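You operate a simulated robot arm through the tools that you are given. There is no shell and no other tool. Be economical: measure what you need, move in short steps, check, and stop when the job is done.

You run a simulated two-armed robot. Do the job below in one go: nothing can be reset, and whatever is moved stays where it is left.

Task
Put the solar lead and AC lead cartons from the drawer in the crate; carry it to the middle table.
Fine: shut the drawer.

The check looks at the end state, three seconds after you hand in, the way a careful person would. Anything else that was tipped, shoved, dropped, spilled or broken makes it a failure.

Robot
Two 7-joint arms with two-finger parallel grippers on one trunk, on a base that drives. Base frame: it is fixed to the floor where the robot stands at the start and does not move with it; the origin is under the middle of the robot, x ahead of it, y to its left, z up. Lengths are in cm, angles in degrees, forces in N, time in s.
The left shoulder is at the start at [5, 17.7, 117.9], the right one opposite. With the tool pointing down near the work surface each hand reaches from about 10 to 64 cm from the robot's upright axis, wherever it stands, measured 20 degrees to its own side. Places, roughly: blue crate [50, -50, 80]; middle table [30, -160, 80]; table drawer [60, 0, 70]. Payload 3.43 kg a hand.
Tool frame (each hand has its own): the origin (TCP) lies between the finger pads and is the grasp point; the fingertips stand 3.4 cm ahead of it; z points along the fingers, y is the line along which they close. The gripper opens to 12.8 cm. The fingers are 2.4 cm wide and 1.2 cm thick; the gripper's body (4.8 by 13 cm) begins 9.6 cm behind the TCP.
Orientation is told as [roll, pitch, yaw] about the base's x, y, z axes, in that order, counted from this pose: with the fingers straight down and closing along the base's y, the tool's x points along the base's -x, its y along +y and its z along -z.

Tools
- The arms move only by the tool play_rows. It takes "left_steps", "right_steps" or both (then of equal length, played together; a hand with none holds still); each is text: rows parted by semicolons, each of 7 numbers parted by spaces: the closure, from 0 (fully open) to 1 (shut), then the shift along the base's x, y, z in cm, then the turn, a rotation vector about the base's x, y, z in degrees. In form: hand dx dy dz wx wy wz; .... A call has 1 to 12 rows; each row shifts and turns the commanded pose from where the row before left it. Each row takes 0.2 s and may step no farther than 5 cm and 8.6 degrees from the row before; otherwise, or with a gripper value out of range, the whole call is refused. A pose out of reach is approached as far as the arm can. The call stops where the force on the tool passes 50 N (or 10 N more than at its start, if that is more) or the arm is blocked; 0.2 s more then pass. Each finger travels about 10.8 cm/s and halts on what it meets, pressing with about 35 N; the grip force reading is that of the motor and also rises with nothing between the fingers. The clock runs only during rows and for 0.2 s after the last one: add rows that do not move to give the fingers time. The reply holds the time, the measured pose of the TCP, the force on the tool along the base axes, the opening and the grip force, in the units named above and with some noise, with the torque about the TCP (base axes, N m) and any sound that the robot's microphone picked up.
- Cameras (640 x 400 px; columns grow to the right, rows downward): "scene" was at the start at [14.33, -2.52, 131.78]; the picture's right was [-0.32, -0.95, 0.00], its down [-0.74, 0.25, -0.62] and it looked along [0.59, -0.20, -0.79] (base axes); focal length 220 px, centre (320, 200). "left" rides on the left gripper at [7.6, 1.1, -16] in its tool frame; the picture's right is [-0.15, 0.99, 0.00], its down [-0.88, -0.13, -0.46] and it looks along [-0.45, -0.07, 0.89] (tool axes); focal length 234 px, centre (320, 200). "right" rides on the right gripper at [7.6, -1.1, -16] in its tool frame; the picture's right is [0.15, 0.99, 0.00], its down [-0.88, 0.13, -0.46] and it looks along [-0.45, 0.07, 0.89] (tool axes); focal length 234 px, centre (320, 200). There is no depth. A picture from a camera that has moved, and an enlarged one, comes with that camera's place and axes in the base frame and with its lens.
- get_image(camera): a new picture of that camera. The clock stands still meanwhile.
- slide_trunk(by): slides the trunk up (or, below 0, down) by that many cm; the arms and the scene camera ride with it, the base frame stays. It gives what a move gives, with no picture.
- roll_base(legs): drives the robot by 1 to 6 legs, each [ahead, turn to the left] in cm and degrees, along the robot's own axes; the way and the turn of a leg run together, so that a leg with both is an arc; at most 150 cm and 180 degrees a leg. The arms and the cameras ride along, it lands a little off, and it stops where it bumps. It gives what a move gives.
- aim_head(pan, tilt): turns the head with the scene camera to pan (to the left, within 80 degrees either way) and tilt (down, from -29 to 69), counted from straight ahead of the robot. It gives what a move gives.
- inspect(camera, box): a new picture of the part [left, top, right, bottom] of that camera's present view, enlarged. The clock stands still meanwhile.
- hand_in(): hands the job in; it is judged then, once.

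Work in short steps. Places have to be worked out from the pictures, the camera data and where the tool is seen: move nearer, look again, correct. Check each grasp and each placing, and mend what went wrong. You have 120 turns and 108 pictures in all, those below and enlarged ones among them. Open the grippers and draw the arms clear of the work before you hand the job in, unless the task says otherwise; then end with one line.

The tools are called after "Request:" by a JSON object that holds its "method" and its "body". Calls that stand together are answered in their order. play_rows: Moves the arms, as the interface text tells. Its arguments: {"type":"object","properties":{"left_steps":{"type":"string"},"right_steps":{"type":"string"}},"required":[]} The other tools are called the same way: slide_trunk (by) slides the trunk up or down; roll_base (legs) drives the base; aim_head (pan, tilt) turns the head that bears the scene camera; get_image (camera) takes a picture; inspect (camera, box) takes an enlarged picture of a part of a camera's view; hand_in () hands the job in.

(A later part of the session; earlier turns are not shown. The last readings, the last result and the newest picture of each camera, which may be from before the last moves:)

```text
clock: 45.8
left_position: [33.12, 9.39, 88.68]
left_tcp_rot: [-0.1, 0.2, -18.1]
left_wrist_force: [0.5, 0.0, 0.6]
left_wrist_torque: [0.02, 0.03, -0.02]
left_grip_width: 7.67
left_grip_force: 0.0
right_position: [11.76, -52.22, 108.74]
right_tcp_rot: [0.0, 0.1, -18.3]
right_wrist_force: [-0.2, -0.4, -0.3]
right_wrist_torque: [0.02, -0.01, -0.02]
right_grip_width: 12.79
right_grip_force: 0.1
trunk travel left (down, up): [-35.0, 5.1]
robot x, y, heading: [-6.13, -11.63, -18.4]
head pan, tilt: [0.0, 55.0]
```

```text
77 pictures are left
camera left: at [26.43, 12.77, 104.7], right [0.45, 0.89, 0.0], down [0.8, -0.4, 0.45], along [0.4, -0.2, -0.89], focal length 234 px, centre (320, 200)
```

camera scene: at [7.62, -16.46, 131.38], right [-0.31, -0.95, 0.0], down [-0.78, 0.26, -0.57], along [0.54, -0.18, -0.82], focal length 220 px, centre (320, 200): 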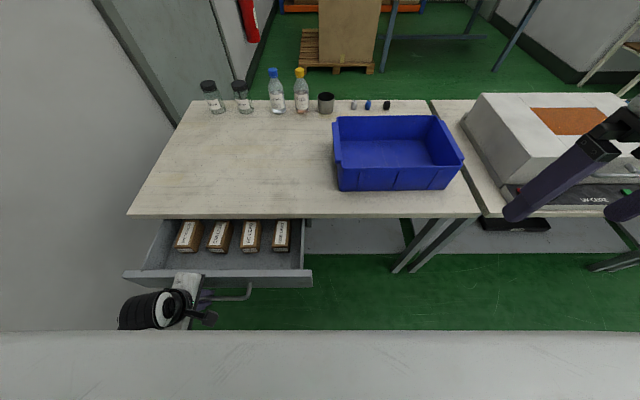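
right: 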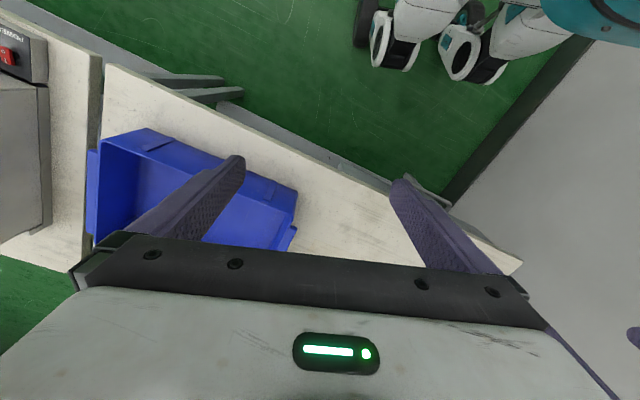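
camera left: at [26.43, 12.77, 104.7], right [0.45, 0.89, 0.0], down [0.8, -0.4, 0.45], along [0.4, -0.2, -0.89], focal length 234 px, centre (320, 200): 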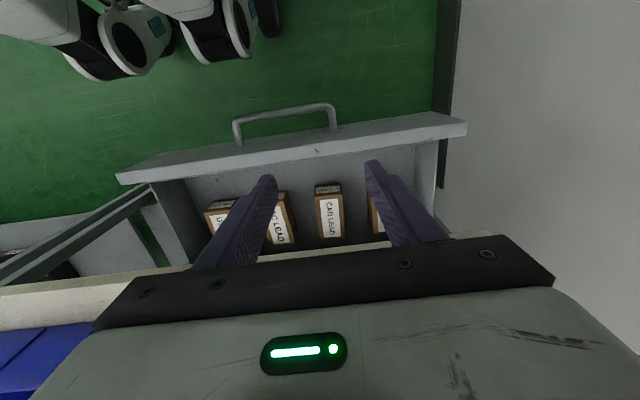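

Rough places (table frame): AC at m≈9, SOLAR at m≈28, label centres n≈42, tops z≈68.7. I move the left hand open over the AC carton and look again.

Request:
{"method": "play_rows", "body": {"left_steps": "0.3 2.1 -3.5 -1 0 0 0; 0.3 2 -3.4 -1 0 0 0; 0.3 2 -3.4 -1 0 0 0; 0.3 2 -3.4 -1 0 0 0; 0.3 0 0 -2 0 0 0; 0.3 0 0 0 0 0 0"}}

Request:
{"method": "get_image", "body": {"camera": "left"}}

Request:
{"method": "inspect", "body": {"camera": "scene", "box": [120, 180, 320, 305]}}

```text
clock: 47.2
left_position: [41.33, -4.32, 82.45]
left_tcp_rot: [0.0, 0.3, -18.1]
left_wrist_force: [-0.2, -0.2, -0.4]
left_wrist_torque: [0.0, -0.01, -0.02]
left_grip_width: 8.97
left_grip_force: 0.1
right_position: [11.7, -52.0, 108.74]
right_tcp_rot: [0.0, 0.1, -18.3]
right_wrist_force: [0.0, -0.6, 0.4]
right_wrist_torque: [0.0, -0.01, 0.0]
right_grip_width: 12.78
right_grip_force: 0.2
trunk travel left (down, up): [-35.0, 5.1]
robot x, y, heading: [-5.72, -12.13, -18.5]
head pan, tilt: [0.0, 55.0]
```

```text
76 pictures are left
camera left: at [34.55, -0.94, 98.72], right [0.45, 0.89, 0.0], down [0.8, -0.4, 0.45], along [0.4, -0.2, -0.89], focal length 234 px, centre (320, 200)
```

left: 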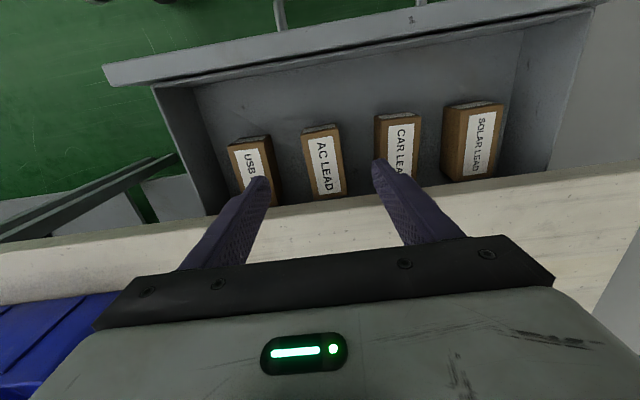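

```text
3.20 times, centred on (220, 242) of scene
camera zoom: at [7.65, -16.4, 131.37], right [-0.31, -0.95, 0.0], down [-0.78, 0.26, -0.57], along [0.54, -0.18, -0.82], focal length 703 px, centre (640, 64)
```

zoom: 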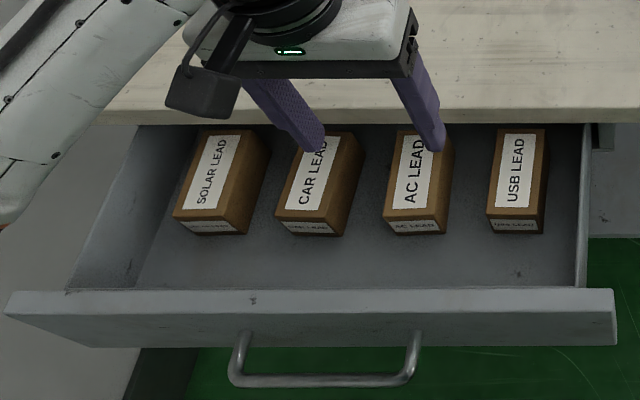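

AC's top is centred near n≈42.7, m≈9, skewed about 4°. I turn the hand +4°, narrow to 7 cm and descend to grip near its front half.

Request:
{"method": "play_rows", "body": {"left_steps": "0.45 0.6 -0.2 -3 0 0 4; 0.45 0 0 -4 0 0 0; 0.45 0 0 -3 0 0 0; 0.45 0 0 -2 0 0 0; 0.45 0 0 -1.4 0 0 0; 0.45 0 0 0 0 0 0"}}

Request:
{"method": "get_image", "body": {"camera": "left"}}

Request:
{"method": "inspect", "body": {"camera": "scene", "box": [120, 180, 320, 305]}}

```text
clock: 48.6
left_position: [41.74, -4.71, 69.09]
left_tcp_rot: [-0.2, 0.2, -14.3]
left_wrist_force: [0.1, -0.3, -0.8]
left_wrist_torque: [0.01, 0.01, -0.01]
left_grip_width: 7.05
left_grip_force: 0.0
right_position: [11.8, -52.24, 108.68]
right_tcp_rot: [0.0, -0.1, -18.4]
right_wrist_force: [0.2, -0.1, -0.3]
right_wrist_torque: [0.01, -0.02, 0.0]
right_grip_width: 12.8
right_grip_force: 0.1
trunk travel left (down, up): [-35.0, 5.1]
robot x, y, heading: [-5.67, -11.73, -18.4]
head pan, tilt: [0.0, 55.0]
```

```text
74 pictures are left
camera left: at [34.88, -1.64, 85.28], right [0.38, 0.92, 0.0], down [0.82, -0.34, 0.45], along [0.42, -0.18, -0.89], focal length 234 px, centre (320, 200)
```

left: 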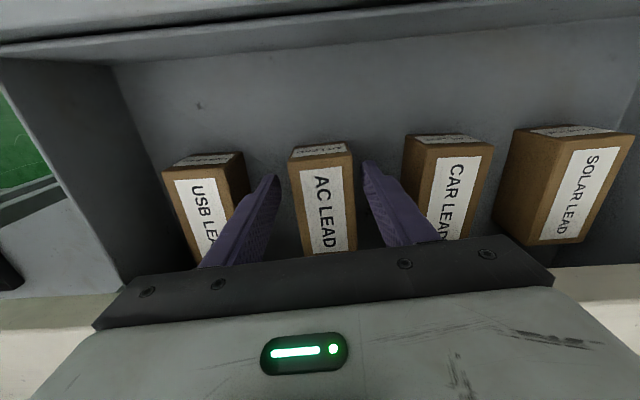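

```text
3.20 times, centred on (220, 242) of scene
camera zoom: at [7.65, -16.38, 131.37], right [-0.31, -0.95, 0.0], down [-0.78, 0.26, -0.57], along [0.54, -0.18, -0.82], focal length 703 px, centre (640, 64)
```

zoom: 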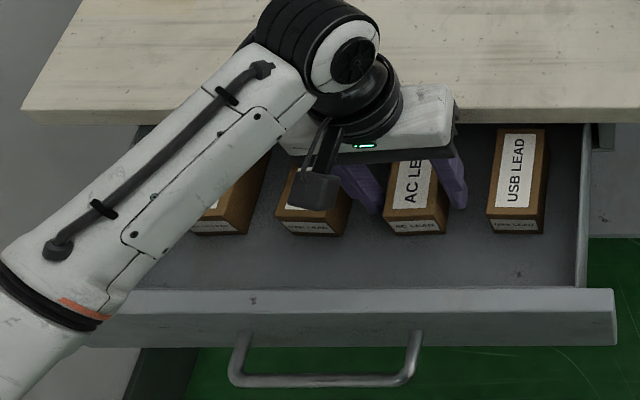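

The fingers straddle AC LEAD cleanly. I close.

Request:
{"method": "play_rows", "body": {"left_steps": "0.6 0 0 -0.3 0 0 0; 0.75 0 0 0 0 0 0; 0.85 0 0 0 0 0 0; 0.85 0 0 0 0 0 0; 0.85 0 0 0 0 0 0"}}

```text
clock: 49.8
left_position: [41.82, -4.68, 68.94]
left_tcp_rot: [-0.1, 0.2, -14.2]
left_wrist_force: [-1.2, 0.9, 6.1]
left_wrist_torque: [0.14, 0.19, -0.07]
left_grip_width: 4.93
left_grip_force: 35.3
right_position: [11.66, -52.22, 108.69]
right_tcp_rot: [-0.1, 0.0, -18.5]
right_wrist_force: [0.0, 0.5, 0.3]
right_wrist_torque: [0.0, 0.0, 0.05]
right_grip_width: 12.78
right_grip_force: 0.2
trunk travel left (down, up): [-35.0, 5.1]
robot x, y, heading: [-6.16, -11.88, -18.4]
head pan, tilt: [0.0, 55.0]
```

Held at 4.93 cm. I lift 1.2 cm, draw it out from under the table edge, then raise.

Request:
{"method": "play_rows", "body": {"left_steps": "0.85 0 0 0.6 0 0 0; 0.85 0 0 0.6 0 0 0; 0.85 -1.42 0.47 0 0 0 0; 0.85 -1.42 0.47 0 0 0 0; 0.85 -1.42 0.47 0 0 0 0; 0.85 -0.5 0.16 1.5 0 0 0; 0.85 0 0 3 0 0 0; 0.85 0 0 4 0 0 0; 0.85 0 0 4 0 0 0; 0.85 0 0 4 0 0 0; 0.85 0 0 4 0 0 0; 0.85 0 0 0 0 0 0"}}

Request:
{"method": "get_image", "body": {"camera": "left"}}

Request:
{"method": "get_image", "body": {"camera": "scene"}}

```text
clock: 52.4
left_position: [37.12, -2.9, 90.59]
left_tcp_rot: [-0.1, 0.3, -14.2]
left_wrist_force: [0.0, -0.2, -1.9]
left_wrist_torque: [-0.01, 0.03, 0.02]
left_grip_width: 4.89
left_grip_force: 35.6
right_position: [11.72, -52.05, 108.71]
right_tcp_rot: [0.1, 0.0, -18.3]
right_wrist_force: [0.2, 0.7, -0.1]
right_wrist_torque: [-0.01, 0.0, -0.02]
right_grip_width: 12.8
right_grip_force: 0.0
trunk travel left (down, up): [-35.0, 5.1]
robot x, y, heading: [-6.16, -11.82, -18.1]
head pan, tilt: [0.0, 55.0]
```

```text
72 pictures are left
camera left: at [30.08, 0.0, 106.73], right [0.38, 0.92, 0.0], down [0.82, -0.34, 0.45], along [0.42, -0.18, -0.89], focal length 234 px, centre (320, 200)
```

left: 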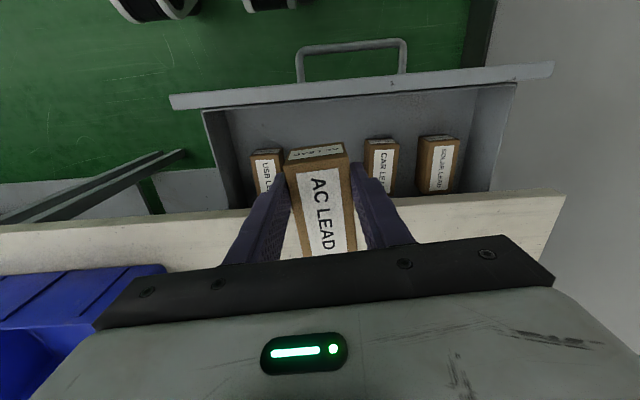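

```text
71 pictures are left
camera scene: at [7.66, -16.38, 131.36], right [-0.31, -0.95, 0.0], down [-0.78, 0.26, -0.57], along [0.54, -0.18, -0.82], focal length 220 px, centre (320, 200)
```

scene: 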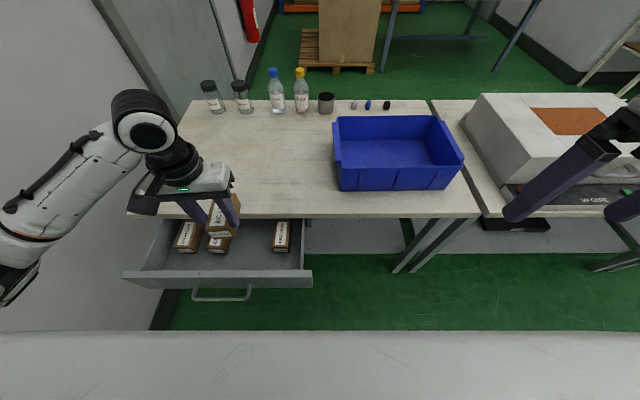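

AC LEAD is held. The robot can't reach the crate from here with the drawer open, so I'll stage both cartons on the free table top (then shut the drawer and drive to the crate). I move AC over the table.

Request:
{"method": "play_rows", "body": {"left_steps": "0.85 2.58 -2.3 0 0 0 0; 0.85 2.58 -2.3 0 0 0 0; 0.85 2.58 -2.3 0 0 0 0; 0.85 2.58 -2.3 0 0 0 0; 0.85 2.58 -2.3 0 0 0 -4; 0.85 0 0 -3 0 0 0; 0.85 0 0 -3 0 0 0; 0.85 0 0 -2 0 0 0; 0.85 0 0 0 0 0 0"}}

Request:
{"method": "inspect", "body": {"camera": "scene", "box": [160, 120, 360, 245]}}

```text
clock: 54.4
left_position: [50.12, -14.49, 82.46]
left_tcp_rot: [-0.1, 0.2, -18.2]
left_wrist_force: [0.1, -0.4, -0.9]
left_wrist_torque: [0.03, 0.04, 0.01]
left_grip_width: 4.92
left_grip_force: 34.4
right_position: [11.69, -52.21, 108.69]
right_tcp_rot: [0.0, 0.0, -18.4]
right_wrist_force: [-0.1, -0.2, 0.2]
right_wrist_torque: [-0.01, 0.0, 0.01]
right_grip_width: 12.84
right_grip_force: 0.0
trunk travel left (down, up): [-35.0, 5.1]
robot x, y, heading: [-6.17, -12.22, -18.4]
head pan, tilt: [0.0, 55.0]
```

```text
3.20 times, centred on (260, 182) of scene
camera zoom: at [7.66, -16.38, 131.37], right [-0.31, -0.95, 0.0], down [-0.78, 0.26, -0.57], along [0.54, -0.18, -0.82], focal length 703 px, centre (512, 256)
```

zoom: 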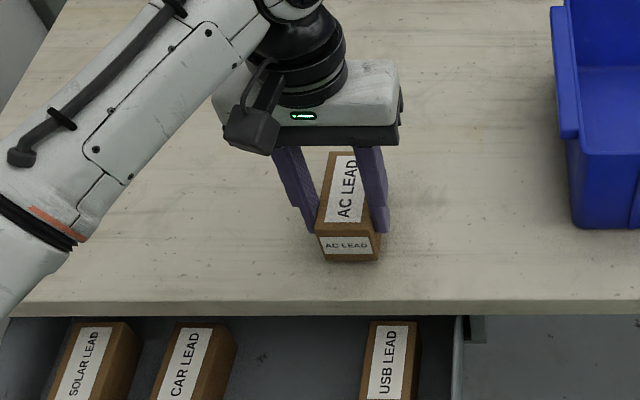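

Request:
{"method": "play_rows", "body": {"left_steps": "0.85 0 0 -0.7 0 0 0; 0.85 0 0 -0.7 0 0 0; 0.85 0 0 -0.5 0 0 0; 0.85 0 0 -0.4 0 0 0; 0.85 0 0 0 0 0 0"}}

```text
clock: 55.6
left_position: [50.07, -14.59, 80.6]
left_tcp_rot: [-0.3, -0.3, -18.3]
left_wrist_force: [1.2, 0.9, 28.1]
left_wrist_torque: [0.19, -0.14, 0.0]
left_grip_width: 4.95
left_grip_force: 35.2
right_position: [11.58, -52.11, 108.68]
right_tcp_rot: [0.1, -0.1, -18.4]
right_wrist_force: [0.0, -0.2, -0.9]
right_wrist_torque: [-0.02, 0.04, 0.01]
right_grip_width: 12.8
right_grip_force: 0.0
trunk travel left (down, up): [-35.0, 5.1]
robot x, y, heading: [-6.16, -11.78, -18.4]
head pan, tilt: [0.0, 55.0]
```

It rests on the table (28 N up). I release and rise.

Request:
{"method": "play_rows", "body": {"left_steps": "0.85 0 0 0.3 0 0 0; 0.7 0 0 0 0 0 0; 0.5 0 0 0 0 0 0; 0.45 0 0 0 0 0 0; 0.45 0 0 3 0 0 0; 0.45 0 0 4 0 0 0; 0.45 0 0 4 0 0 0"}}

Request:
{"method": "get_image", "body": {"camera": "left"}}

```text
clock: 57.2
left_position: [49.98, -14.4, 91.52]
left_tcp_rot: [-0.1, 0.3, -18.3]
left_wrist_force: [-0.9, -0.8, 0.0]
left_wrist_torque: [0.03, -0.01, -0.03]
left_grip_width: 7.03
left_grip_force: 0.1
right_position: [11.82, -52.11, 108.75]
right_tcp_rot: [0.1, 0.1, -18.3]
right_wrist_force: [0.5, 0.7, 0.4]
right_wrist_torque: [0.02, -0.03, -0.01]
right_grip_width: 12.8
right_grip_force: 0.1
trunk travel left (down, up): [-35.0, 5.1]
robot x, y, heading: [-5.89, -11.99, -18.5]
head pan, tilt: [0.0, 55.0]
```

```text
69 pictures are left
camera left: at [43.32, -11.04, 107.72], right [0.45, 0.89, 0.0], down [0.8, -0.4, 0.45], along [0.4, -0.2, -0.89], focal length 234 px, centre (320, 200)
```

left: 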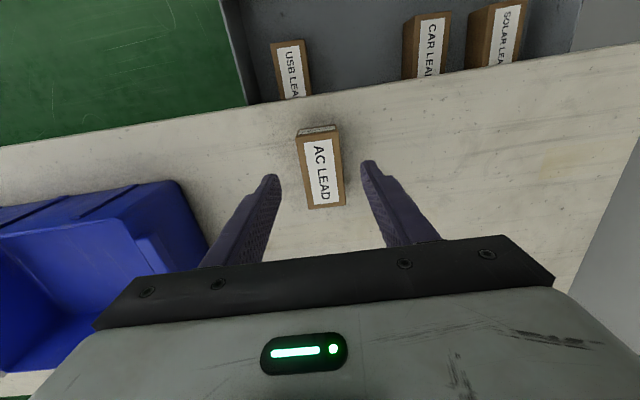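

AC stands on the table. I go over to the SOLAR LEAD carton at about (48.1, 14.8) and look.

Request:
{"method": "play_rows", "body": {"left_steps": "0.45 -0.27 4.17 0 0 0 0; 0.45 -0.27 4.17 0 0 0 0; 0.45 -0.27 4.17 0 0 0 0; 0.45 -0.27 4.17 0 0 0 0; 0.45 -0.27 4.17 -1 0 0 0; 0.45 -0.27 4.17 -2 0 0 0; 0.45 -0.27 4.17 -3 0 0 0; 0.45 0 0 -2 0 0 0; 0.45 0 0 0 0 0 0"}}

Request:
{"method": "get_image", "body": {"camera": "left"}}

```text
refused: row 7 steps farther than a row can; nothing moved
```

```text
68 pictures are left
camera left: at [43.32, -11.04, 107.72], right [0.45, 0.89, 0.0], down [0.8, -0.4, 0.45], along [0.4, -0.2, -0.89], focal length 234 px, centre (320, 200)
```

left: 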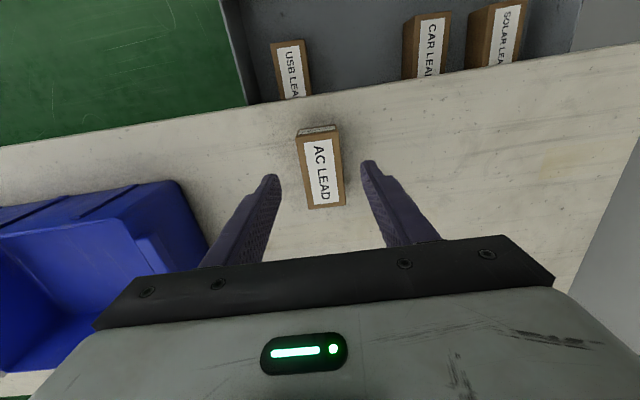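

A row was too long; I resend with smaller steps.

Request:
{"method": "play_rows", "body": {"left_steps": "0.45 -0.27 4.17 0 0 0 0; 0.45 -0.27 4.17 0 0 0 0; 0.45 -0.27 4.17 0 0 0 0; 0.45 -0.27 4.17 0 0 0 0; 0.45 -0.27 4.17 -1 0 0 0; 0.45 -0.27 4.17 -2 0 0 0; 0.45 -0.27 4.17 -2 0 0 0; 0.45 0 0 -3 0 0 0; 0.45 0 0 0 0 0 0"}}

Request:
{"method": "get_image", "body": {"camera": "left"}}

```text
clock: 59.2
left_position: [48.17, 14.84, 83.42]
left_tcp_rot: [-0.1, 0.2, -18.2]
left_wrist_force: [0.2, 0.6, -0.3]
left_wrist_torque: [-0.01, 0.03, -0.03]
left_grip_width: 7.02
left_grip_force: 0.1
right_position: [11.74, -52.19, 108.76]
right_tcp_rot: [0.0, 0.0, -18.4]
right_wrist_force: [0.6, 0.6, -1.1]
right_wrist_torque: [0.0, 0.01, -0.01]
right_grip_width: 12.8
right_grip_force: 0.0
trunk travel left (down, up): [-35.0, 5.1]
robot x, y, heading: [-5.89, -12.07, -18.2]
head pan, tilt: [0.0, 55.0]
```

```text
67 pictures are left
camera left: at [41.45, 18.21, 99.61], right [0.45, 0.89, 0.0], down [0.8, -0.4, 0.45], along [0.4, -0.2, -0.89], focal length 234 px, centre (320, 200)
```

left: 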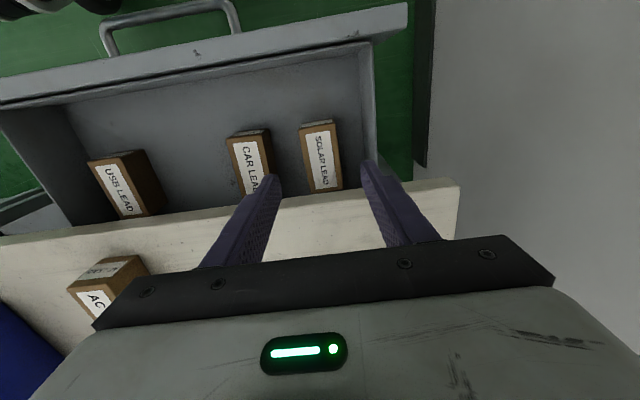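

Centred over SOLAR LEAD with clearance to the drawer side. I descend.

Request:
{"method": "play_rows", "body": {"left_steps": "0.48 0.2 0 -4 0 0 0; 0.48 0.1 0 -4 0 0 0; 0.48 0 0 -3 0 0 0; 0.48 0 0 -2 0 0 0; 0.48 0 0 -1.4 0 0 0; 0.48 0 0 0 0 0 0"}}

Request:
{"method": "get_image", "body": {"camera": "left"}}

```text
clock: 60.6
left_position: [48.47, 14.78, 69.19]
left_tcp_rot: [-0.1, 0.3, -18.2]
left_wrist_force: [0.8, -0.9, 1.0]
left_wrist_torque: [0.0, 0.01, 0.0]
left_grip_width: 6.65
left_grip_force: 0.1
right_position: [11.83, -52.1, 108.72]
right_tcp_rot: [-0.1, 0.0, -18.4]
right_wrist_force: [0.5, -0.1, 0.0]
right_wrist_torque: [0.02, 0.0, 0.03]
right_grip_width: 12.79
right_grip_force: 0.1
trunk travel left (down, up): [-35.0, 5.1]
robot x, y, heading: [-6.03, -12.02, -18.4]
head pan, tilt: [0.0, 55.0]
```

```text
66 pictures are left
camera left: at [41.77, 18.14, 85.27], right [0.45, 0.89, 0.0], down [0.8, -0.4, 0.45], along [0.4, -0.2, -0.89], focal length 234 px, centre (320, 200)
```

left: 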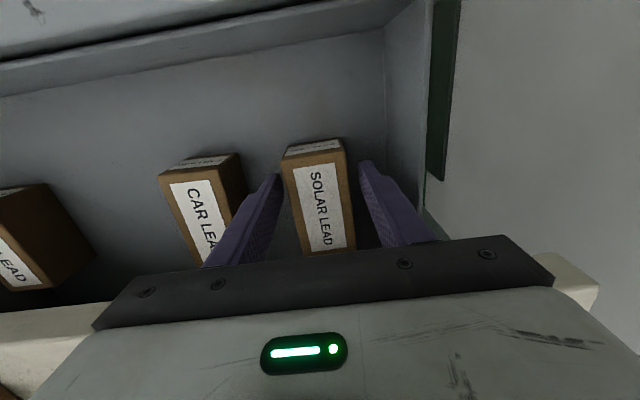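

Request:
{"method": "play_rows", "body": {"left_steps": "0.6 0 0 -0.3 0 0 0; 0.75 0 0 0 0 0 0; 0.85 0 0 0 0 0 0; 0.85 0 0 0 0 0 0; 0.85 0 0 0.6 0 0 0; 0.85 0 0 0.6 0 0 0; 0.85 -1.42 0.47 0 0 0 0; 0.85 -1.42 0.47 0 0 0 0; 0.85 -1.42 0.47 0 0 0 0; 0.85 -0.5 0.16 1.5 0 0 0; 0.85 0 0 3 0 0 0; 0.85 0 0 4 0 0 0"}}

Request:
{"method": "get_image", "body": {"camera": "left"}}

```text
clock: 63.2
left_position: [43.71, 16.16, 78.7]
left_tcp_rot: [0.0, 0.3, -18.3]
left_wrist_force: [0.6, -1.1, -2.1]
left_wrist_torque: [-0.04, -0.04, 0.0]
left_grip_width: 4.9
left_grip_force: 35.1
right_position: [11.73, -52.15, 108.77]
right_tcp_rot: [0.0, 0.0, -18.4]
right_wrist_force: [-0.4, -0.1, 0.3]
right_wrist_torque: [0.02, -0.02, -0.04]
right_grip_width: 12.8
right_grip_force: 0.0
trunk travel left (down, up): [-35.0, 5.1]
robot x, y, heading: [-6.18, -11.83, -18.4]
head pan, tilt: [0.0, 55.0]
```

```text
65 pictures are left
camera left: at [36.94, 19.6, 94.77], right [0.45, 0.89, 0.0], down [0.8, -0.4, 0.45], along [0.4, -0.2, -0.89], focal length 234 px, centre (320, 200)
```

left: 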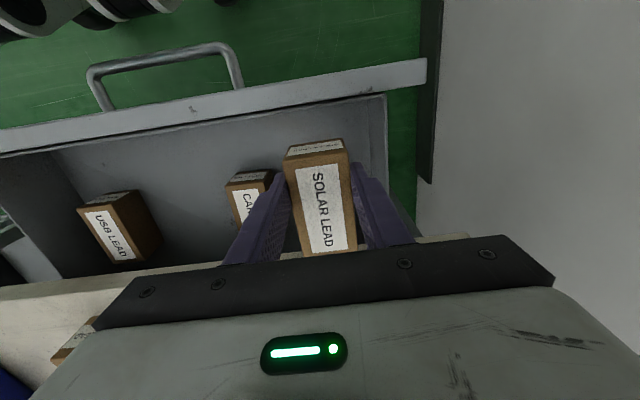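

SOLAR LEAD is up. I raise it and carry it over the table to n=52, m=-8, right of AC.

Request:
{"method": "play_rows", "body": {"left_steps": "0.85 0 0 4.5 0 0 0; 0.85 0 0 4.5 0 0 0; 0.85 0 0 4.5 0 0 0; 0.85 0.35 -4.46 0 0 0 0; 0.85 0.35 -4.46 0 0 0 0; 0.85 0.35 -4.46 0 0 0 0; 0.85 0.35 -4.46 0 0 0 0; 0.85 0.35 -4.46 0 0 0 0; 0.85 0.35 -4.46 0 0 0 0; 0.85 0.35 -4.46 0 0 0 0; 0.85 0.35 -4.46 0 0 0 0; 0.85 0.35 -4.46 0 0 0 0"}}

Request:
{"method": "play_rows", "body": {"left_steps": "0.85 0 0 -4 0 0 0; 0.85 0 0 -4 0 0 0; 0.85 0 0 -1.5 0 0 0; 0.85 0 0 -0.7 0 0 0; 0.85 0 0 -0.5 0 0 0; 0.85 0 0 -0.4 0 0 0; 0.85 0 0 0 0 0 0"}}

Request:
{"method": "get_image", "body": {"camera": "scene"}}

```text
clock: 65.8
left_position: [46.88, -23.99, 92.01]
left_tcp_rot: [-0.1, 0.2, -18.2]
left_wrist_force: [-0.3, -0.6, -0.8]
left_wrist_torque: [0.04, 0.0, -0.03]
left_grip_width: 4.91
left_grip_force: 34.8
right_position: [11.79, -52.17, 108.63]
right_tcp_rot: [0.2, 0.0, -18.3]
right_wrist_force: [0.1, 1.3, -0.3]
right_wrist_torque: [-0.01, 0.02, -0.03]
right_grip_width: 12.81
right_grip_force: 0.1
trunk travel left (down, up): [-35.0, 5.1]
robot x, y, heading: [-5.85, -12.06, -18.4]
head pan, tilt: [0.0, 55.0]
```

```text
clock: 67.4
left_position: [46.97, -23.9, 81.4]
left_tcp_rot: [-0.2, -0.2, -18.2]
left_wrist_force: [0.6, 4.3, 28.0]
left_wrist_torque: [0.23, -0.1, 0.08]
left_grip_width: 4.94
left_grip_force: 35.3
right_position: [11.56, -52.05, 108.76]
right_tcp_rot: [0.0, -0.1, -18.5]
right_wrist_force: [0.1, 0.7, -0.3]
right_wrist_torque: [-0.03, -0.02, -0.01]
right_grip_width: 12.81
right_grip_force: 0.1
trunk travel left (down, up): [-35.0, 5.1]
robot x, y, heading: [-6.01, -11.92, -18.4]
head pan, tilt: [0.0, 55.0]
```

```text
64 pictures are left
camera scene: at [7.41, -16.28, 131.43], right [-0.31, -0.95, 0.0], down [-0.78, 0.26, -0.58], along [0.55, -0.18, -0.82], focal length 220 px, centre (320, 200)
```

scene: 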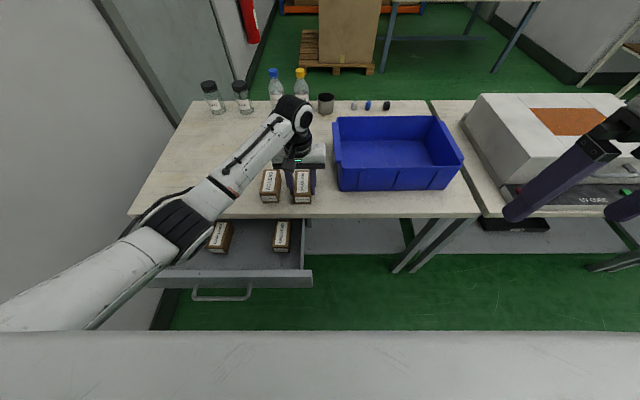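

SOLAR rests. I release, rise, and move the closed left fingers to in front of the drawer handle, to shut the drawer.

Request:
{"method": "play_rows", "body": {"left_steps": "0.85 0 0 0.3 0 0 0; 0.7 0 0 0 0 0 0; 0.5 0 0 0 0 0 0; 0.45 0 0 0 0 0 0; 0.45 0 0 3 0 0 0; 0.45 0 0 4 0 0 0; 0.45 0 0 4 0 0 0"}}

Request:
{"method": "play_rows", "body": {"left_steps": "0.6 -2.72 3.47 0 0 0 0; 0.8 -2.72 3.47 0 0 0 0; 1 -2.72 3.47 0 0 0 0; 1 -2.72 3.47 0 0 0 0; 1 -2.72 3.47 0 0 0 0; 1 -2.72 3.47 0 0 0 0; 1 -2.72 3.47 0 0 0 0; 1 -2.72 3.47 0 0 0 0; 1 -2.72 3.47 0 0 0 0; 1 0 0 -4 0 0 0; 1 0 0 -4 0 0 0; 1 0 0 0 0 0 0"}}

Request:
{"method": "get_image", "body": {"camera": "left"}}

Request:
{"method": "get_image", "body": {"camera": "scene"}}

```text
clock: 69.0
left_position: [46.81, -23.83, 92.33]
left_tcp_rot: [0.0, 0.3, -18.1]
left_wrist_force: [0.5, -0.2, 0.2]
left_wrist_torque: [0.0, 0.01, 0.0]
left_grip_width: 7.03
left_grip_force: 0.0
right_position: [11.85, -52.17, 108.77]
right_tcp_rot: [0.0, 0.0, -18.4]
right_wrist_force: [0.6, -0.4, -1.1]
right_wrist_torque: [-0.05, 0.01, -0.02]
right_grip_width: 12.83
right_grip_force: 0.1
trunk travel left (down, up): [-35.0, 5.1]
robot x, y, heading: [-6.32, -12.0, -18.3]
head pan, tilt: [0.0, 55.0]
```

```text
clock: 71.6
left_position: [28.53, 6.01, 83.63]
left_tcp_rot: [-0.1, 0.2, -18.2]
left_wrist_force: [-0.4, -0.5, 1.4]
left_wrist_torque: [0.02, 0.04, 0.0]
left_grip_width: 0.01
left_grip_force: 32.9
left hand out of reach, approached as far as the arm can: row 8, 9
right_position: [11.72, -52.14, 108.65]
right_tcp_rot: [0.0, 0.0, -18.4]
right_wrist_force: [0.2, 0.2, 0.1]
right_wrist_torque: [-0.02, 0.0, 0.0]
right_grip_width: 12.79
right_grip_force: 0.1
trunk travel left (down, up): [-35.0, 5.1]
robot x, y, heading: [-5.53, -11.91, -18.2]
head pan, tilt: [0.0, 55.0]
```

```text
63 pictures are left
camera left: at [21.75, 9.43, 99.69], right [0.45, 0.89, 0.0], down [0.8, -0.4, 0.45], along [0.4, -0.2, -0.89], focal length 234 px, centre (320, 200)
```

left: 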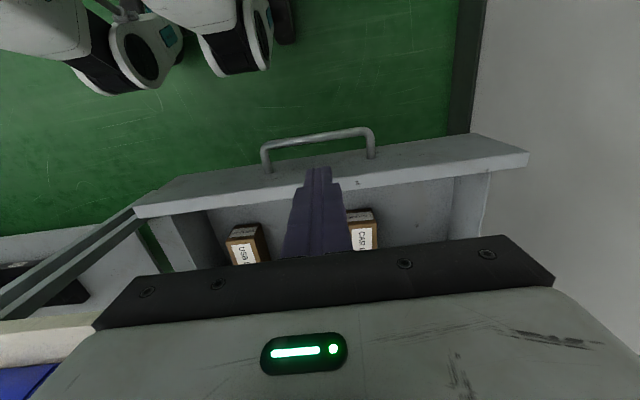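

```text
62 pictures are left
camera scene: at [7.65, -16.39, 131.37], right [-0.31, -0.95, 0.0], down [-0.78, 0.26, -0.57], along [0.54, -0.18, -0.82], focal length 220 px, centre (320, 200)
```

scene: 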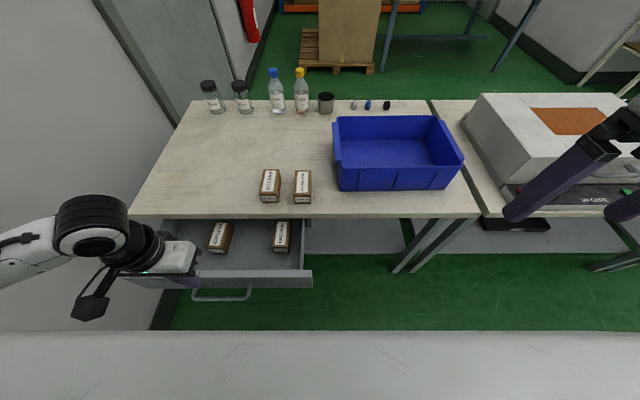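

The hand can't come nearer my body, so I back the base 10 cm, which carries the fingers in front of the handle.

Request:
{"method": "roll_base", "body": {"legs": [[-10, 0]]}}

Request:
{"method": "play_rows", "body": {"left_steps": "1 0 0 -4 0 0 0; 1 0 0 -4 0 0 0; 1 0 0 -4 0 0 0; 1 0 0 -3 0 0 0; 1 0 0 0 0 0 0"}}

Request:
{"method": "get_image", "body": {"camera": "left"}}

```text
clock: 72.8
left_position: [19.01, 9.12, 83.63]
left_tcp_rot: [-0.1, 0.2, -18.1]
left_wrist_force: [0.0, -0.3, 0.8]
left_wrist_torque: [-0.02, -0.04, -0.01]
left_grip_width: 0.02
left_grip_force: 33.0
right_position: [2.18, -48.87, 108.78]
right_tcp_rot: [-0.1, 0.0, -18.4]
right_wrist_force: [-0.5, 0.3, -0.5]
right_wrist_torque: [0.02, -0.05, 0.01]
right_grip_width: 12.79
right_grip_force: 0.0
trunk travel left (down, up): [-35.0, 5.1]
robot x, y, heading: [-15.41, -8.51, -18.3]
head pan, tilt: [0.0, 55.0]
```

```text
clock: 74.0
left_position: [19.02, 9.13, 68.62]
left_tcp_rot: [-0.1, 0.2, -18.2]
left_wrist_force: [-0.1, -0.4, 0.8]
left_wrist_torque: [0.0, -0.02, -0.02]
left_grip_width: 0.0
left_grip_force: 33.2
right_position: [2.26, -49.05, 108.72]
right_tcp_rot: [0.1, 0.0, -18.4]
right_wrist_force: [-1.1, -0.5, 0.0]
right_wrist_torque: [0.01, -0.02, 0.0]
right_grip_width: 12.78
right_grip_force: 0.0
trunk travel left (down, up): [-35.0, 5.1]
robot x, y, heading: [-15.44, -8.67, -18.2]
head pan, tilt: [0.0, 55.0]
```

```text
61 pictures are left
camera left: at [12.18, 12.57, 84.67], right [0.45, 0.89, 0.0], down [0.8, -0.4, 0.45], along [0.4, -0.21, -0.89], focal length 234 px, centre (320, 200)
```

left: 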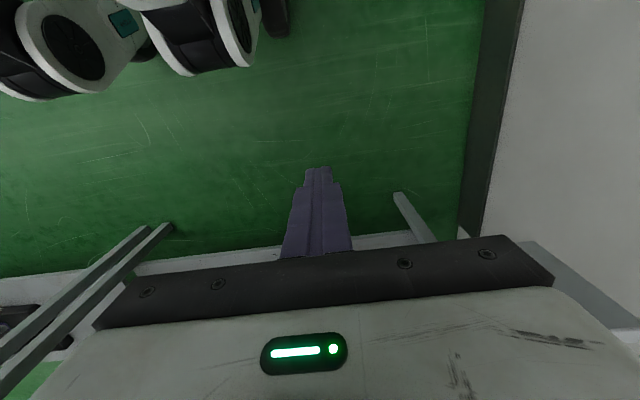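

In front of the handle. I lower 1 cm and push along the drawer's axis.

Request:
{"method": "play_rows", "body": {"left_steps": "1 1.9 -0.63 -1 0 0 0; 1 1.9 -0.63 0 0 0 0; 1 1.9 -0.63 0 0 0 0; 1 1.9 -0.63 0 0 0 0; 1 1.9 -0.63 0 0 0 0; 1 1.9 -0.63 0 0 0 0; 1 1.9 -0.63 0 0 0 0; 1 1.9 -0.63 0 0 0 0; 1 1.9 -0.63 0 0 0 0; 1 1.9 -0.63 0 0 0 0; 1 0 0 0 0 0 0"}}

Request:
{"method": "get_image", "body": {"camera": "scene"}}

```text
clock: 76.4
left_position: [38.01, 2.86, 67.69]
left_tcp_rot: [-0.3, 0.2, -18.2]
left_wrist_force: [-0.3, 0.1, -0.2]
left_wrist_torque: [0.02, 0.04, 0.0]
left_grip_width: 0.0
left_grip_force: 32.8
right_position: [2.31, -48.96, 108.73]
right_tcp_rot: [0.0, 0.0, -18.4]
right_wrist_force: [0.2, 0.7, -0.1]
right_wrist_torque: [0.03, -0.01, 0.02]
right_grip_width: 12.79
right_grip_force: 0.1
trunk travel left (down, up): [-35.0, 5.1]
robot x, y, heading: [-15.42, -8.82, -18.3]
head pan, tilt: [0.0, 55.0]
```

```text
60 pictures are left
camera scene: at [-1.87, -13.23, 131.37], right [-0.31, -0.95, 0.0], down [-0.78, 0.26, -0.57], along [0.54, -0.18, -0.82], focal length 220 px, centre (320, 200)
```

scene: 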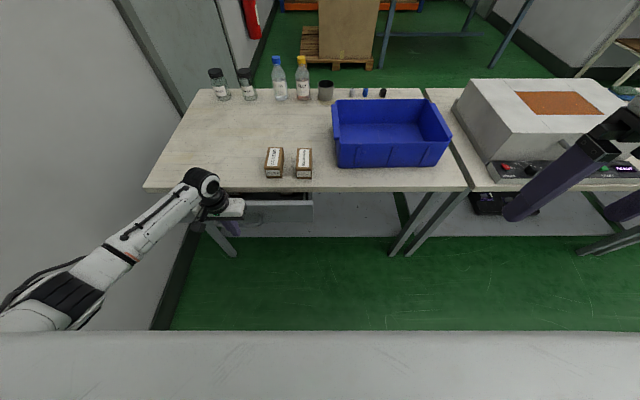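

Nearly shut; I push the last stretch in small steps till it stops.

Request:
{"method": "play_rows", "body": {"left_steps": "1 1.42 -0.47 0 0 0 0; 1 1.42 -0.47 0 0 0 0; 1 0.95 -0.31 0 0 0 0; 1 0.76 -0.25 0 0 0 0; 1 0.47 -0.16 0 0 0 0; 1 0.38 -0.13 0 0 0 0; 1 0.38 -0.13 0 0 0 0; 1 0.38 -0.13 0 0 0 0; 1 0 0 0 0 0 0"}}

Request:
{"method": "inspect", "body": {"camera": "scene", "box": [140, 160, 340, 285]}}

```text
clock: 78.4
left_position: [43.58, 1.14, 67.47]
left_tcp_rot: [0.0, 1.0, -18.1]
left_wrist_force: [-31.0, 8.4, 7.0]
left_wrist_torque: [-0.37, 0.2, 0.0]
left_grip_width: 0.02
left_grip_force: 33.3
right_position: [2.01, -48.91, 108.81]
right_tcp_rot: [0.0, -0.1, -18.4]
right_wrist_force: [-0.9, 0.4, -0.1]
right_wrist_torque: [0.0, 0.02, -0.01]
right_grip_width: 12.81
right_grip_force: 0.0
trunk travel left (down, up): [-35.0, 5.1]
robot x, y, heading: [-15.31, -8.13, -18.3]
head pan, tilt: [0.0, 55.0]
```

```text
3.20 times, centred on (240, 222) of scene
camera zoom: at [-2.14, -13.17, 131.4], right [-0.31, -0.95, 0.0], down [-0.78, 0.26, -0.58], along [0.55, -0.18, -0.82], focal length 703 px, centre (576, 128)
```

zoom: 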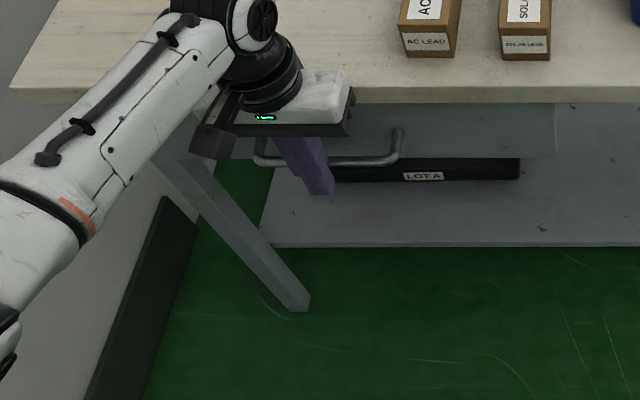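

The drawer is shut (31 N back force). I draw the hand back and up.

Request:
{"method": "play_rows", "body": {"left_steps": "1 -2.37 0.79 0 0 0 0; 1 -2.85 0.94 0 0 0 0; 1 -2.85 0.94 2 0 0 0; 1 0 0 5 0 0 0; 1 0 0 5 0 0 0; 1 0 -1 4.8 0 0 0; 1 0 -1 4.8 0 0 0; 1 0 -2 4.5 0 0 0; 1 0 -2 4.5 0 0 0; 0.8 0 -2 4.5 0 0 0; 0.6 0 -2 4.5 0 0 0; 0.5 0 0 0 0 0 0"}}

Request:
{"method": "roll_base", "body": {"legs": [[0, -90], [20, 0]]}}

Request:
{"method": "aim_head", "body": {"pan": 25, "tilt": 30}}

Request:
{"method": "get_image", "body": {"camera": "scene"}}

```text
clock: 81.0
left_position: [36.16, -6.52, 107.33]
left_tcp_rot: [-0.1, 0.3, -18.1]
left_wrist_force: [-0.1, 0.2, -1.0]
left_wrist_torque: [-0.02, -0.04, 0.01]
left_grip_width: 6.39
left_grip_force: 0.0
right_position: [2.3, -48.86, 108.63]
right_tcp_rot: [0.0, 0.0, -18.4]
right_wrist_force: [-0.7, -0.4, 0.4]
right_wrist_torque: [0.02, 0.01, -0.02]
right_grip_width: 12.82
right_grip_force: 0.0
trunk travel left (down, up): [-35.0, 5.1]
robot x, y, heading: [-15.37, -8.53, -18.5]
head pan, tilt: [0.0, 55.0]
```

```text
clock: 86.4
left_position: [-20.23, -79.24, 107.17]
left_tcp_rot: [-0.1, 0.2, -108.7]
left_wrist_force: [0.1, -0.3, 0.2]
left_wrist_torque: [0.02, -0.03, 0.01]
left_grip_width: 6.4
left_grip_force: 0.1
right_position: [-62.39, -45.12, 108.78]
right_tcp_rot: [0.0, 0.1, -108.8]
right_wrist_force: [-0.8, -0.1, 0.9]
right_wrist_torque: [0.04, 0.01, 0.0]
right_grip_width: 12.78
right_grip_force: 0.0
trunk travel left (down, up): [-35.0, 5.1]
robot x, y, heading: [-22.06, -27.39, -108.6]
head pan, tilt: [0.0, 55.0]
```

```text
clock: 87.3
left_position: [-20.29, -79.16, 107.27]
left_tcp_rot: [-0.1, 0.2, -108.6]
left_wrist_force: [0.3, 0.0, 0.2]
left_wrist_torque: [0.01, -0.02, -0.04]
left_grip_width: 6.4
left_grip_force: 0.0
right_position: [-62.37, -45.02, 108.67]
right_tcp_rot: [0.0, 0.0, -108.8]
right_wrist_force: [0.9, 0.0, 0.3]
right_wrist_torque: [-0.02, -0.01, 0.01]
right_grip_width: 12.8
right_grip_force: 0.1
trunk travel left (down, up): [-35.0, 5.1]
robot x, y, heading: [-21.9, -27.31, -108.9]
head pan, tilt: [25.0, 30.0]
```

```text
58 pictures are left
camera scene: at [-23.03, -43.23, 134.96], right [-0.99, -0.11, 0.0], down [-0.05, 0.5, -0.87], along [0.09, -0.86, -0.5], focal length 220 px, centre (320, 200)
```

scene: 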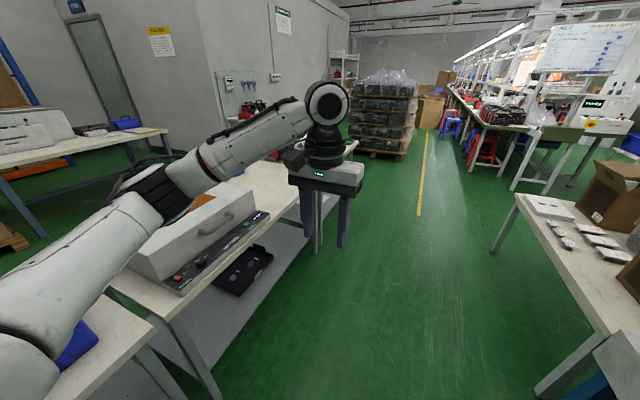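

The spot [30,-160,80] falls on the free far part of the machine's table: that is the middle table. I zoom there.

Request:
{"method": "inspect", "body": {"camera": "scene", "box": [120, 90, 380, 300]}}

```text
1.90 times, centred on (250, 195) of scene
camera zoom: at [-23.03, -43.23, 134.96], right [-0.99, -0.11, 0.0], down [-0.05, 0.5, -0.87], along [0.09, -0.86, -0.5], focal length 418 px, centre (453, 210)
```

zoom: 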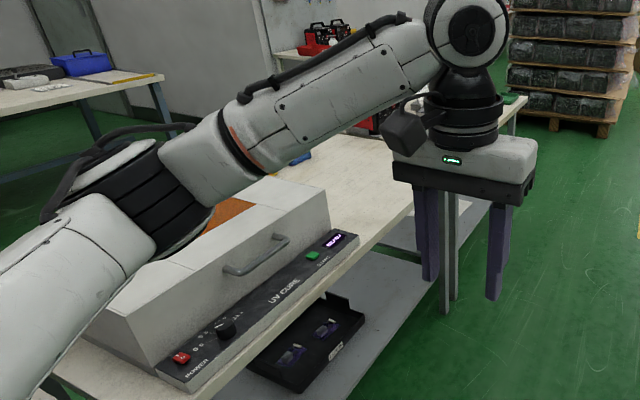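

Robot is at n≈-12, m≈-33. I turn back to face the table and drive 22 cm up to the crate.

Request:
{"method": "roll_base", "body": {"legs": [[0, 90.3], [22, 0]]}}

Request:
{"method": "aim_head", "body": {"pan": 0, "tilt": 52}}

Request:
{"method": "get_image", "body": {"camera": "scene"}}

```text
clock: 92.8
left_position: [50.44, -32.18, 107.21]
left_tcp_rot: [-0.1, 0.2, -18.2]
left_wrist_force: [-0.6, 1.2, -0.3]
left_wrist_torque: [0.05, 0.04, 0.03]
left_grip_width: 6.41
left_grip_force: 0.1
right_position: [16.6, -74.62, 108.75]
right_tcp_rot: [0.0, -0.1, -18.5]
right_wrist_force: [0.3, -0.9, 0.0]
right_wrist_torque: [0.0, 0.02, 0.01]
right_grip_width: 12.78
right_grip_force: 0.1
trunk travel left (down, up): [-35.0, 5.1]
robot x, y, heading: [-1.53, -34.21, -18.4]
head pan, tilt: [25.0, 30.0]
```

```text
clock: 93.7
left_position: [50.42, -32.17, 107.29]
left_tcp_rot: [0.0, 0.2, -18.2]
left_wrist_force: [0.0, -0.6, 0.4]
left_wrist_torque: [-0.01, 0.02, 0.0]
left_grip_width: 6.39
left_grip_force: 0.1
right_position: [16.6, -74.71, 108.79]
right_tcp_rot: [0.0, 0.0, -18.4]
right_wrist_force: [-0.1, -0.4, 0.0]
right_wrist_torque: [0.0, -0.01, -0.02]
right_grip_width: 12.8
right_grip_force: 0.1
trunk travel left (down, up): [-35.0, 5.1]
robot x, y, heading: [-1.43, -34.73, -18.5]
head pan, tilt: [0.0, 52.0]
```

```text
56 pictures are left
camera scene: at [12.76, -39.03, 131.76], right [-0.31, -0.95, 0.0], down [-0.75, 0.25, -0.62], along [0.59, -0.19, -0.79], focal length 220 px, centre (320, 200)
```

scene: 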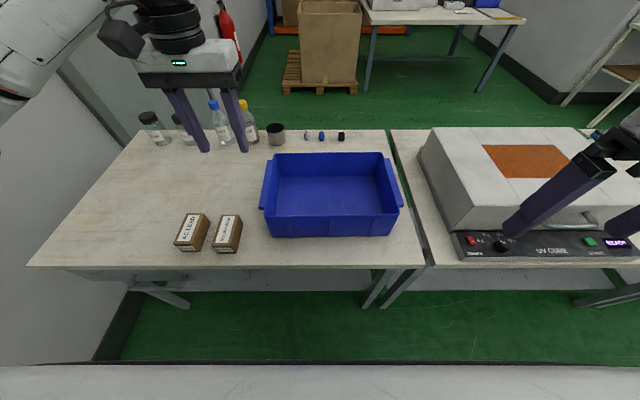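

I bring the left hand above the SOLAR carton at its known place (47.0, -23.9) and check.

Request:
{"method": "play_rows", "body": {"left_steps": "0.45 -0.86 2.07 -3.8 0 0 0; 0.45 -0.86 2.07 -3.8 0 0 0; 0.45 -0.86 2.07 -3.8 0 0 0; 0.45 -0.86 2.07 -3.8 0 0 0; 0.45 0 0 0 0 0 0"}}

Request:
{"method": "get_image", "body": {"camera": "left"}}

```text
clock: 94.9
left_position: [47.01, -23.94, 92.07]
left_tcp_rot: [-0.1, 0.2, -18.2]
left_wrist_force: [-0.4, -0.3, 0.1]
left_wrist_torque: [0.07, 0.01, -0.01]
left_grip_width: 7.05
left_grip_force: 0.2
right_position: [16.54, -74.64, 108.72]
right_tcp_rot: [0.0, 0.0, -18.5]
right_wrist_force: [-0.8, -1.0, -0.2]
right_wrist_torque: [0.06, 0.0, 0.02]
right_grip_width: 12.79
right_grip_force: 0.1
trunk travel left (down, up): [-35.0, 5.1]
robot x, y, heading: [-1.12, -34.41, -18.4]
head pan, tilt: [0.0, 52.0]
```

```text
55 pictures are left
camera left: at [40.3, -20.48, 108.1], right [0.45, 0.89, 0.0], down [0.8, -0.4, 0.45], along [0.4, -0.2, -0.89], focal length 234 px, centre (320, 200)
```

left: 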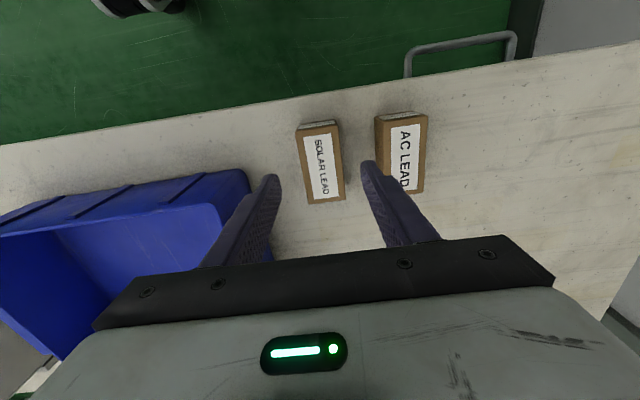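

Aligned as when it was set down. I descend to the same height and grip SOLAR.

Request:
{"method": "play_rows", "body": {"left_steps": "0.45 0 0 -4 0 0 0; 0.45 0 0 -4 0 0 0; 0.45 0 0 -2.8 0 0 0; 0.45 0 0 0 0 0 0; 0.6 0 0 0 0 0 0; 0.75 0 0 0 0 0 0; 0.85 0 0 0 0 0 0; 0.85 0 0 0 0 0 0; 0.85 0 0 4 0 0 0; 0.85 0 0 4 0 0 0; 0.85 0 0 4 0 0 0; 0.85 0 0 4 0 0 0"}}

Request:
{"method": "get_image", "body": {"camera": "scene"}}

```text
clock: 97.5
left_position: [46.99, -24.16, 97.42]
left_tcp_rot: [0.0, 0.3, -18.3]
left_wrist_force: [0.0, -0.6, -1.2]
left_wrist_torque: [0.01, 0.03, 0.02]
left_grip_width: 4.93
left_grip_force: 35.2
right_position: [16.53, -74.65, 108.73]
right_tcp_rot: [0.0, -0.1, -18.3]
right_wrist_force: [0.4, -0.4, -0.6]
right_wrist_torque: [-0.04, -0.03, -0.03]
right_grip_width: 12.83
right_grip_force: 0.0
trunk travel left (down, up): [-35.0, 5.1]
robot x, y, heading: [-1.11, -34.26, -18.3]
head pan, tilt: [0.0, 52.0]
```

```text
54 pictures are left
camera scene: at [12.74, -39.05, 131.75], right [-0.31, -0.95, 0.0], down [-0.75, 0.25, -0.62], along [0.58, -0.19, -0.79], focal length 220 px, centre (320, 200)
```

scene: 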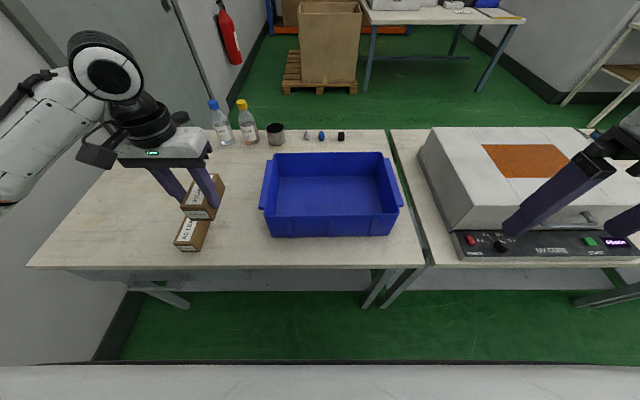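

SOLAR is held. I lift it to 103 and carry it over the crate to n=63, m=-38.

Request:
{"method": "play_rows", "body": {"left_steps": "0.85 0 0 4 0 0 0; 0.85 0 0 3 0 0 0; 0.85 0.11 -3.96 0 0 0 0; 0.85 0.11 -3.96 0 0 0 0; 0.85 0.11 -3.96 0 0 0 0; 0.85 0.11 -3.96 0 0 0 0; 0.85 0.11 -3.96 0 0 0 0; 0.85 0.11 -3.96 0 0 0 0; 0.85 0.11 -3.96 0 0 0 0; 0.85 0.11 -3.96 0 0 0 0; 0.85 0 0 -4 0 0 0; 0.85 0 0 -4 0 0 0"}}

Request:
{"method": "get_image", "body": {"camera": "scene"}}

Request:
{"method": "get_image", "body": {"camera": "left"}}

```text
clock: 100.1
left_position: [47.88, -55.71, 96.21]
left_tcp_rot: [-0.1, 0.2, -18.2]
left_wrist_force: [-0.5, -0.2, -0.4]
left_wrist_torque: [0.04, 0.02, 0.0]
left_grip_width: 4.92
left_grip_force: 34.6
right_position: [16.51, -74.76, 108.72]
right_tcp_rot: [0.1, 0.0, -18.5]
right_wrist_force: [-0.3, 0.3, 0.2]
right_wrist_torque: [-0.01, 0.04, 0.01]
right_grip_width: 12.78
right_grip_force: 0.0
trunk travel left (down, up): [-35.0, 5.1]
robot x, y, heading: [-1.48, -34.21, -18.6]
head pan, tilt: [0.0, 52.0]
```

```text
53 pictures are left
camera scene: at [12.77, -39.07, 131.75], right [-0.31, -0.95, 0.0], down [-0.75, 0.25, -0.62], along [0.58, -0.19, -0.79], focal length 220 px, centre (320, 200)
```

scene: 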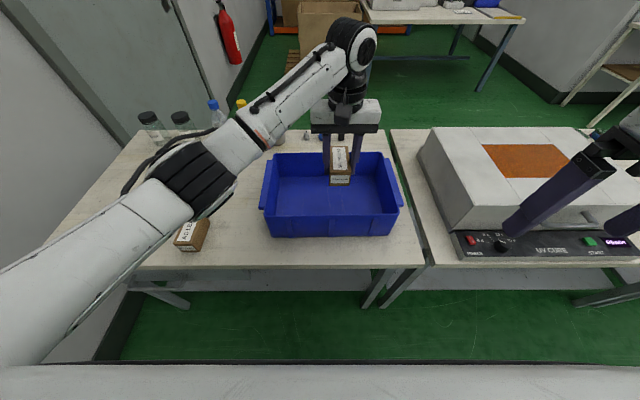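

```text
52 pictures are left
camera left: at [41.23, -52.23, 112.32], right [0.45, 0.89, 0.0], down [0.8, -0.4, 0.45], along [0.4, -0.21, -0.89], focal length 234 px, centre (320, 200)
```

left: 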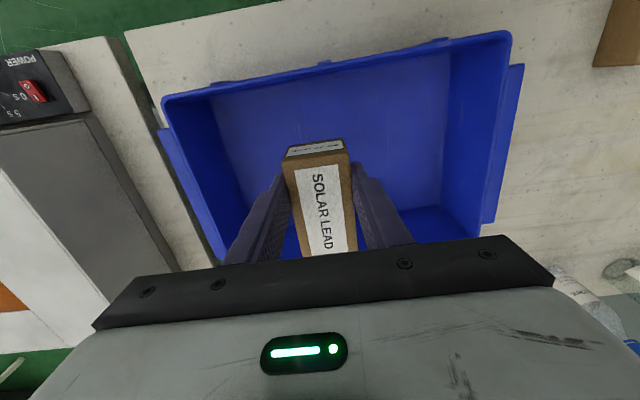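

Over the crate's middle-right. I lower it to the crate floor.

Request:
{"method": "play_rows", "body": {"left_steps": "0.85 0 0 -4 0 0 0; 0.85 0 0 -4 0 0 0; 0.85 0 0 -3 0 0 0; 0.85 0 0 -1 0 0 0; 0.85 0 0 -0.8 0 0 0; 0.85 0 0 -0.7 0 0 0; 0.85 0 0 -0.5 0 0 0; 0.85 0 0 0 0 0 0"}}

```text
clock: 101.9
left_position: [48.02, -55.73, 82.19]
left_tcp_rot: [-0.1, 0.2, -18.2]
left_wrist_force: [-0.4, -0.6, -0.6]
left_wrist_torque: [0.02, 0.04, 0.01]
left_grip_width: 4.92
left_grip_force: 34.4
right_position: [16.53, -74.72, 108.66]
right_tcp_rot: [0.0, 0.0, -18.4]
right_wrist_force: [0.3, -0.1, 0.2]
right_wrist_torque: [0.0, 0.03, -0.01]
right_grip_width: 12.8
right_grip_force: 0.2
trunk travel left (down, up): [-35.0, 5.1]
robot x, y, heading: [-1.26, -34.18, -18.1]
head pan, tilt: [0.0, 52.0]
```

Request:
{"method": "play_rows", "body": {"left_steps": "0.85 0 0 -0.4 0 0 0; 0.85 0 0 -0.3 0 0 0; 0.85 0 0 0 0 0 0"}}

```text
clock: 102.7
left_position: [48.02, -55.61, 81.71]
left_tcp_rot: [-0.2, 0.0, -18.2]
left_wrist_force: [0.7, 1.5, 9.8]
left_wrist_torque: [0.4, 0.18, -0.1]
left_grip_width: 4.91
left_grip_force: 34.8
right_position: [16.56, -74.69, 108.78]
right_tcp_rot: [0.0, 0.1, -18.4]
right_wrist_force: [-0.3, -0.1, -0.4]
right_wrist_torque: [-0.01, 0.01, 0.0]
right_grip_width: 12.84
right_grip_force: 0.1
trunk travel left (down, up): [-35.0, 5.1]
robot x, y, heading: [-1.35, -34.4, -18.3]
head pan, tilt: [0.0, 52.0]
```

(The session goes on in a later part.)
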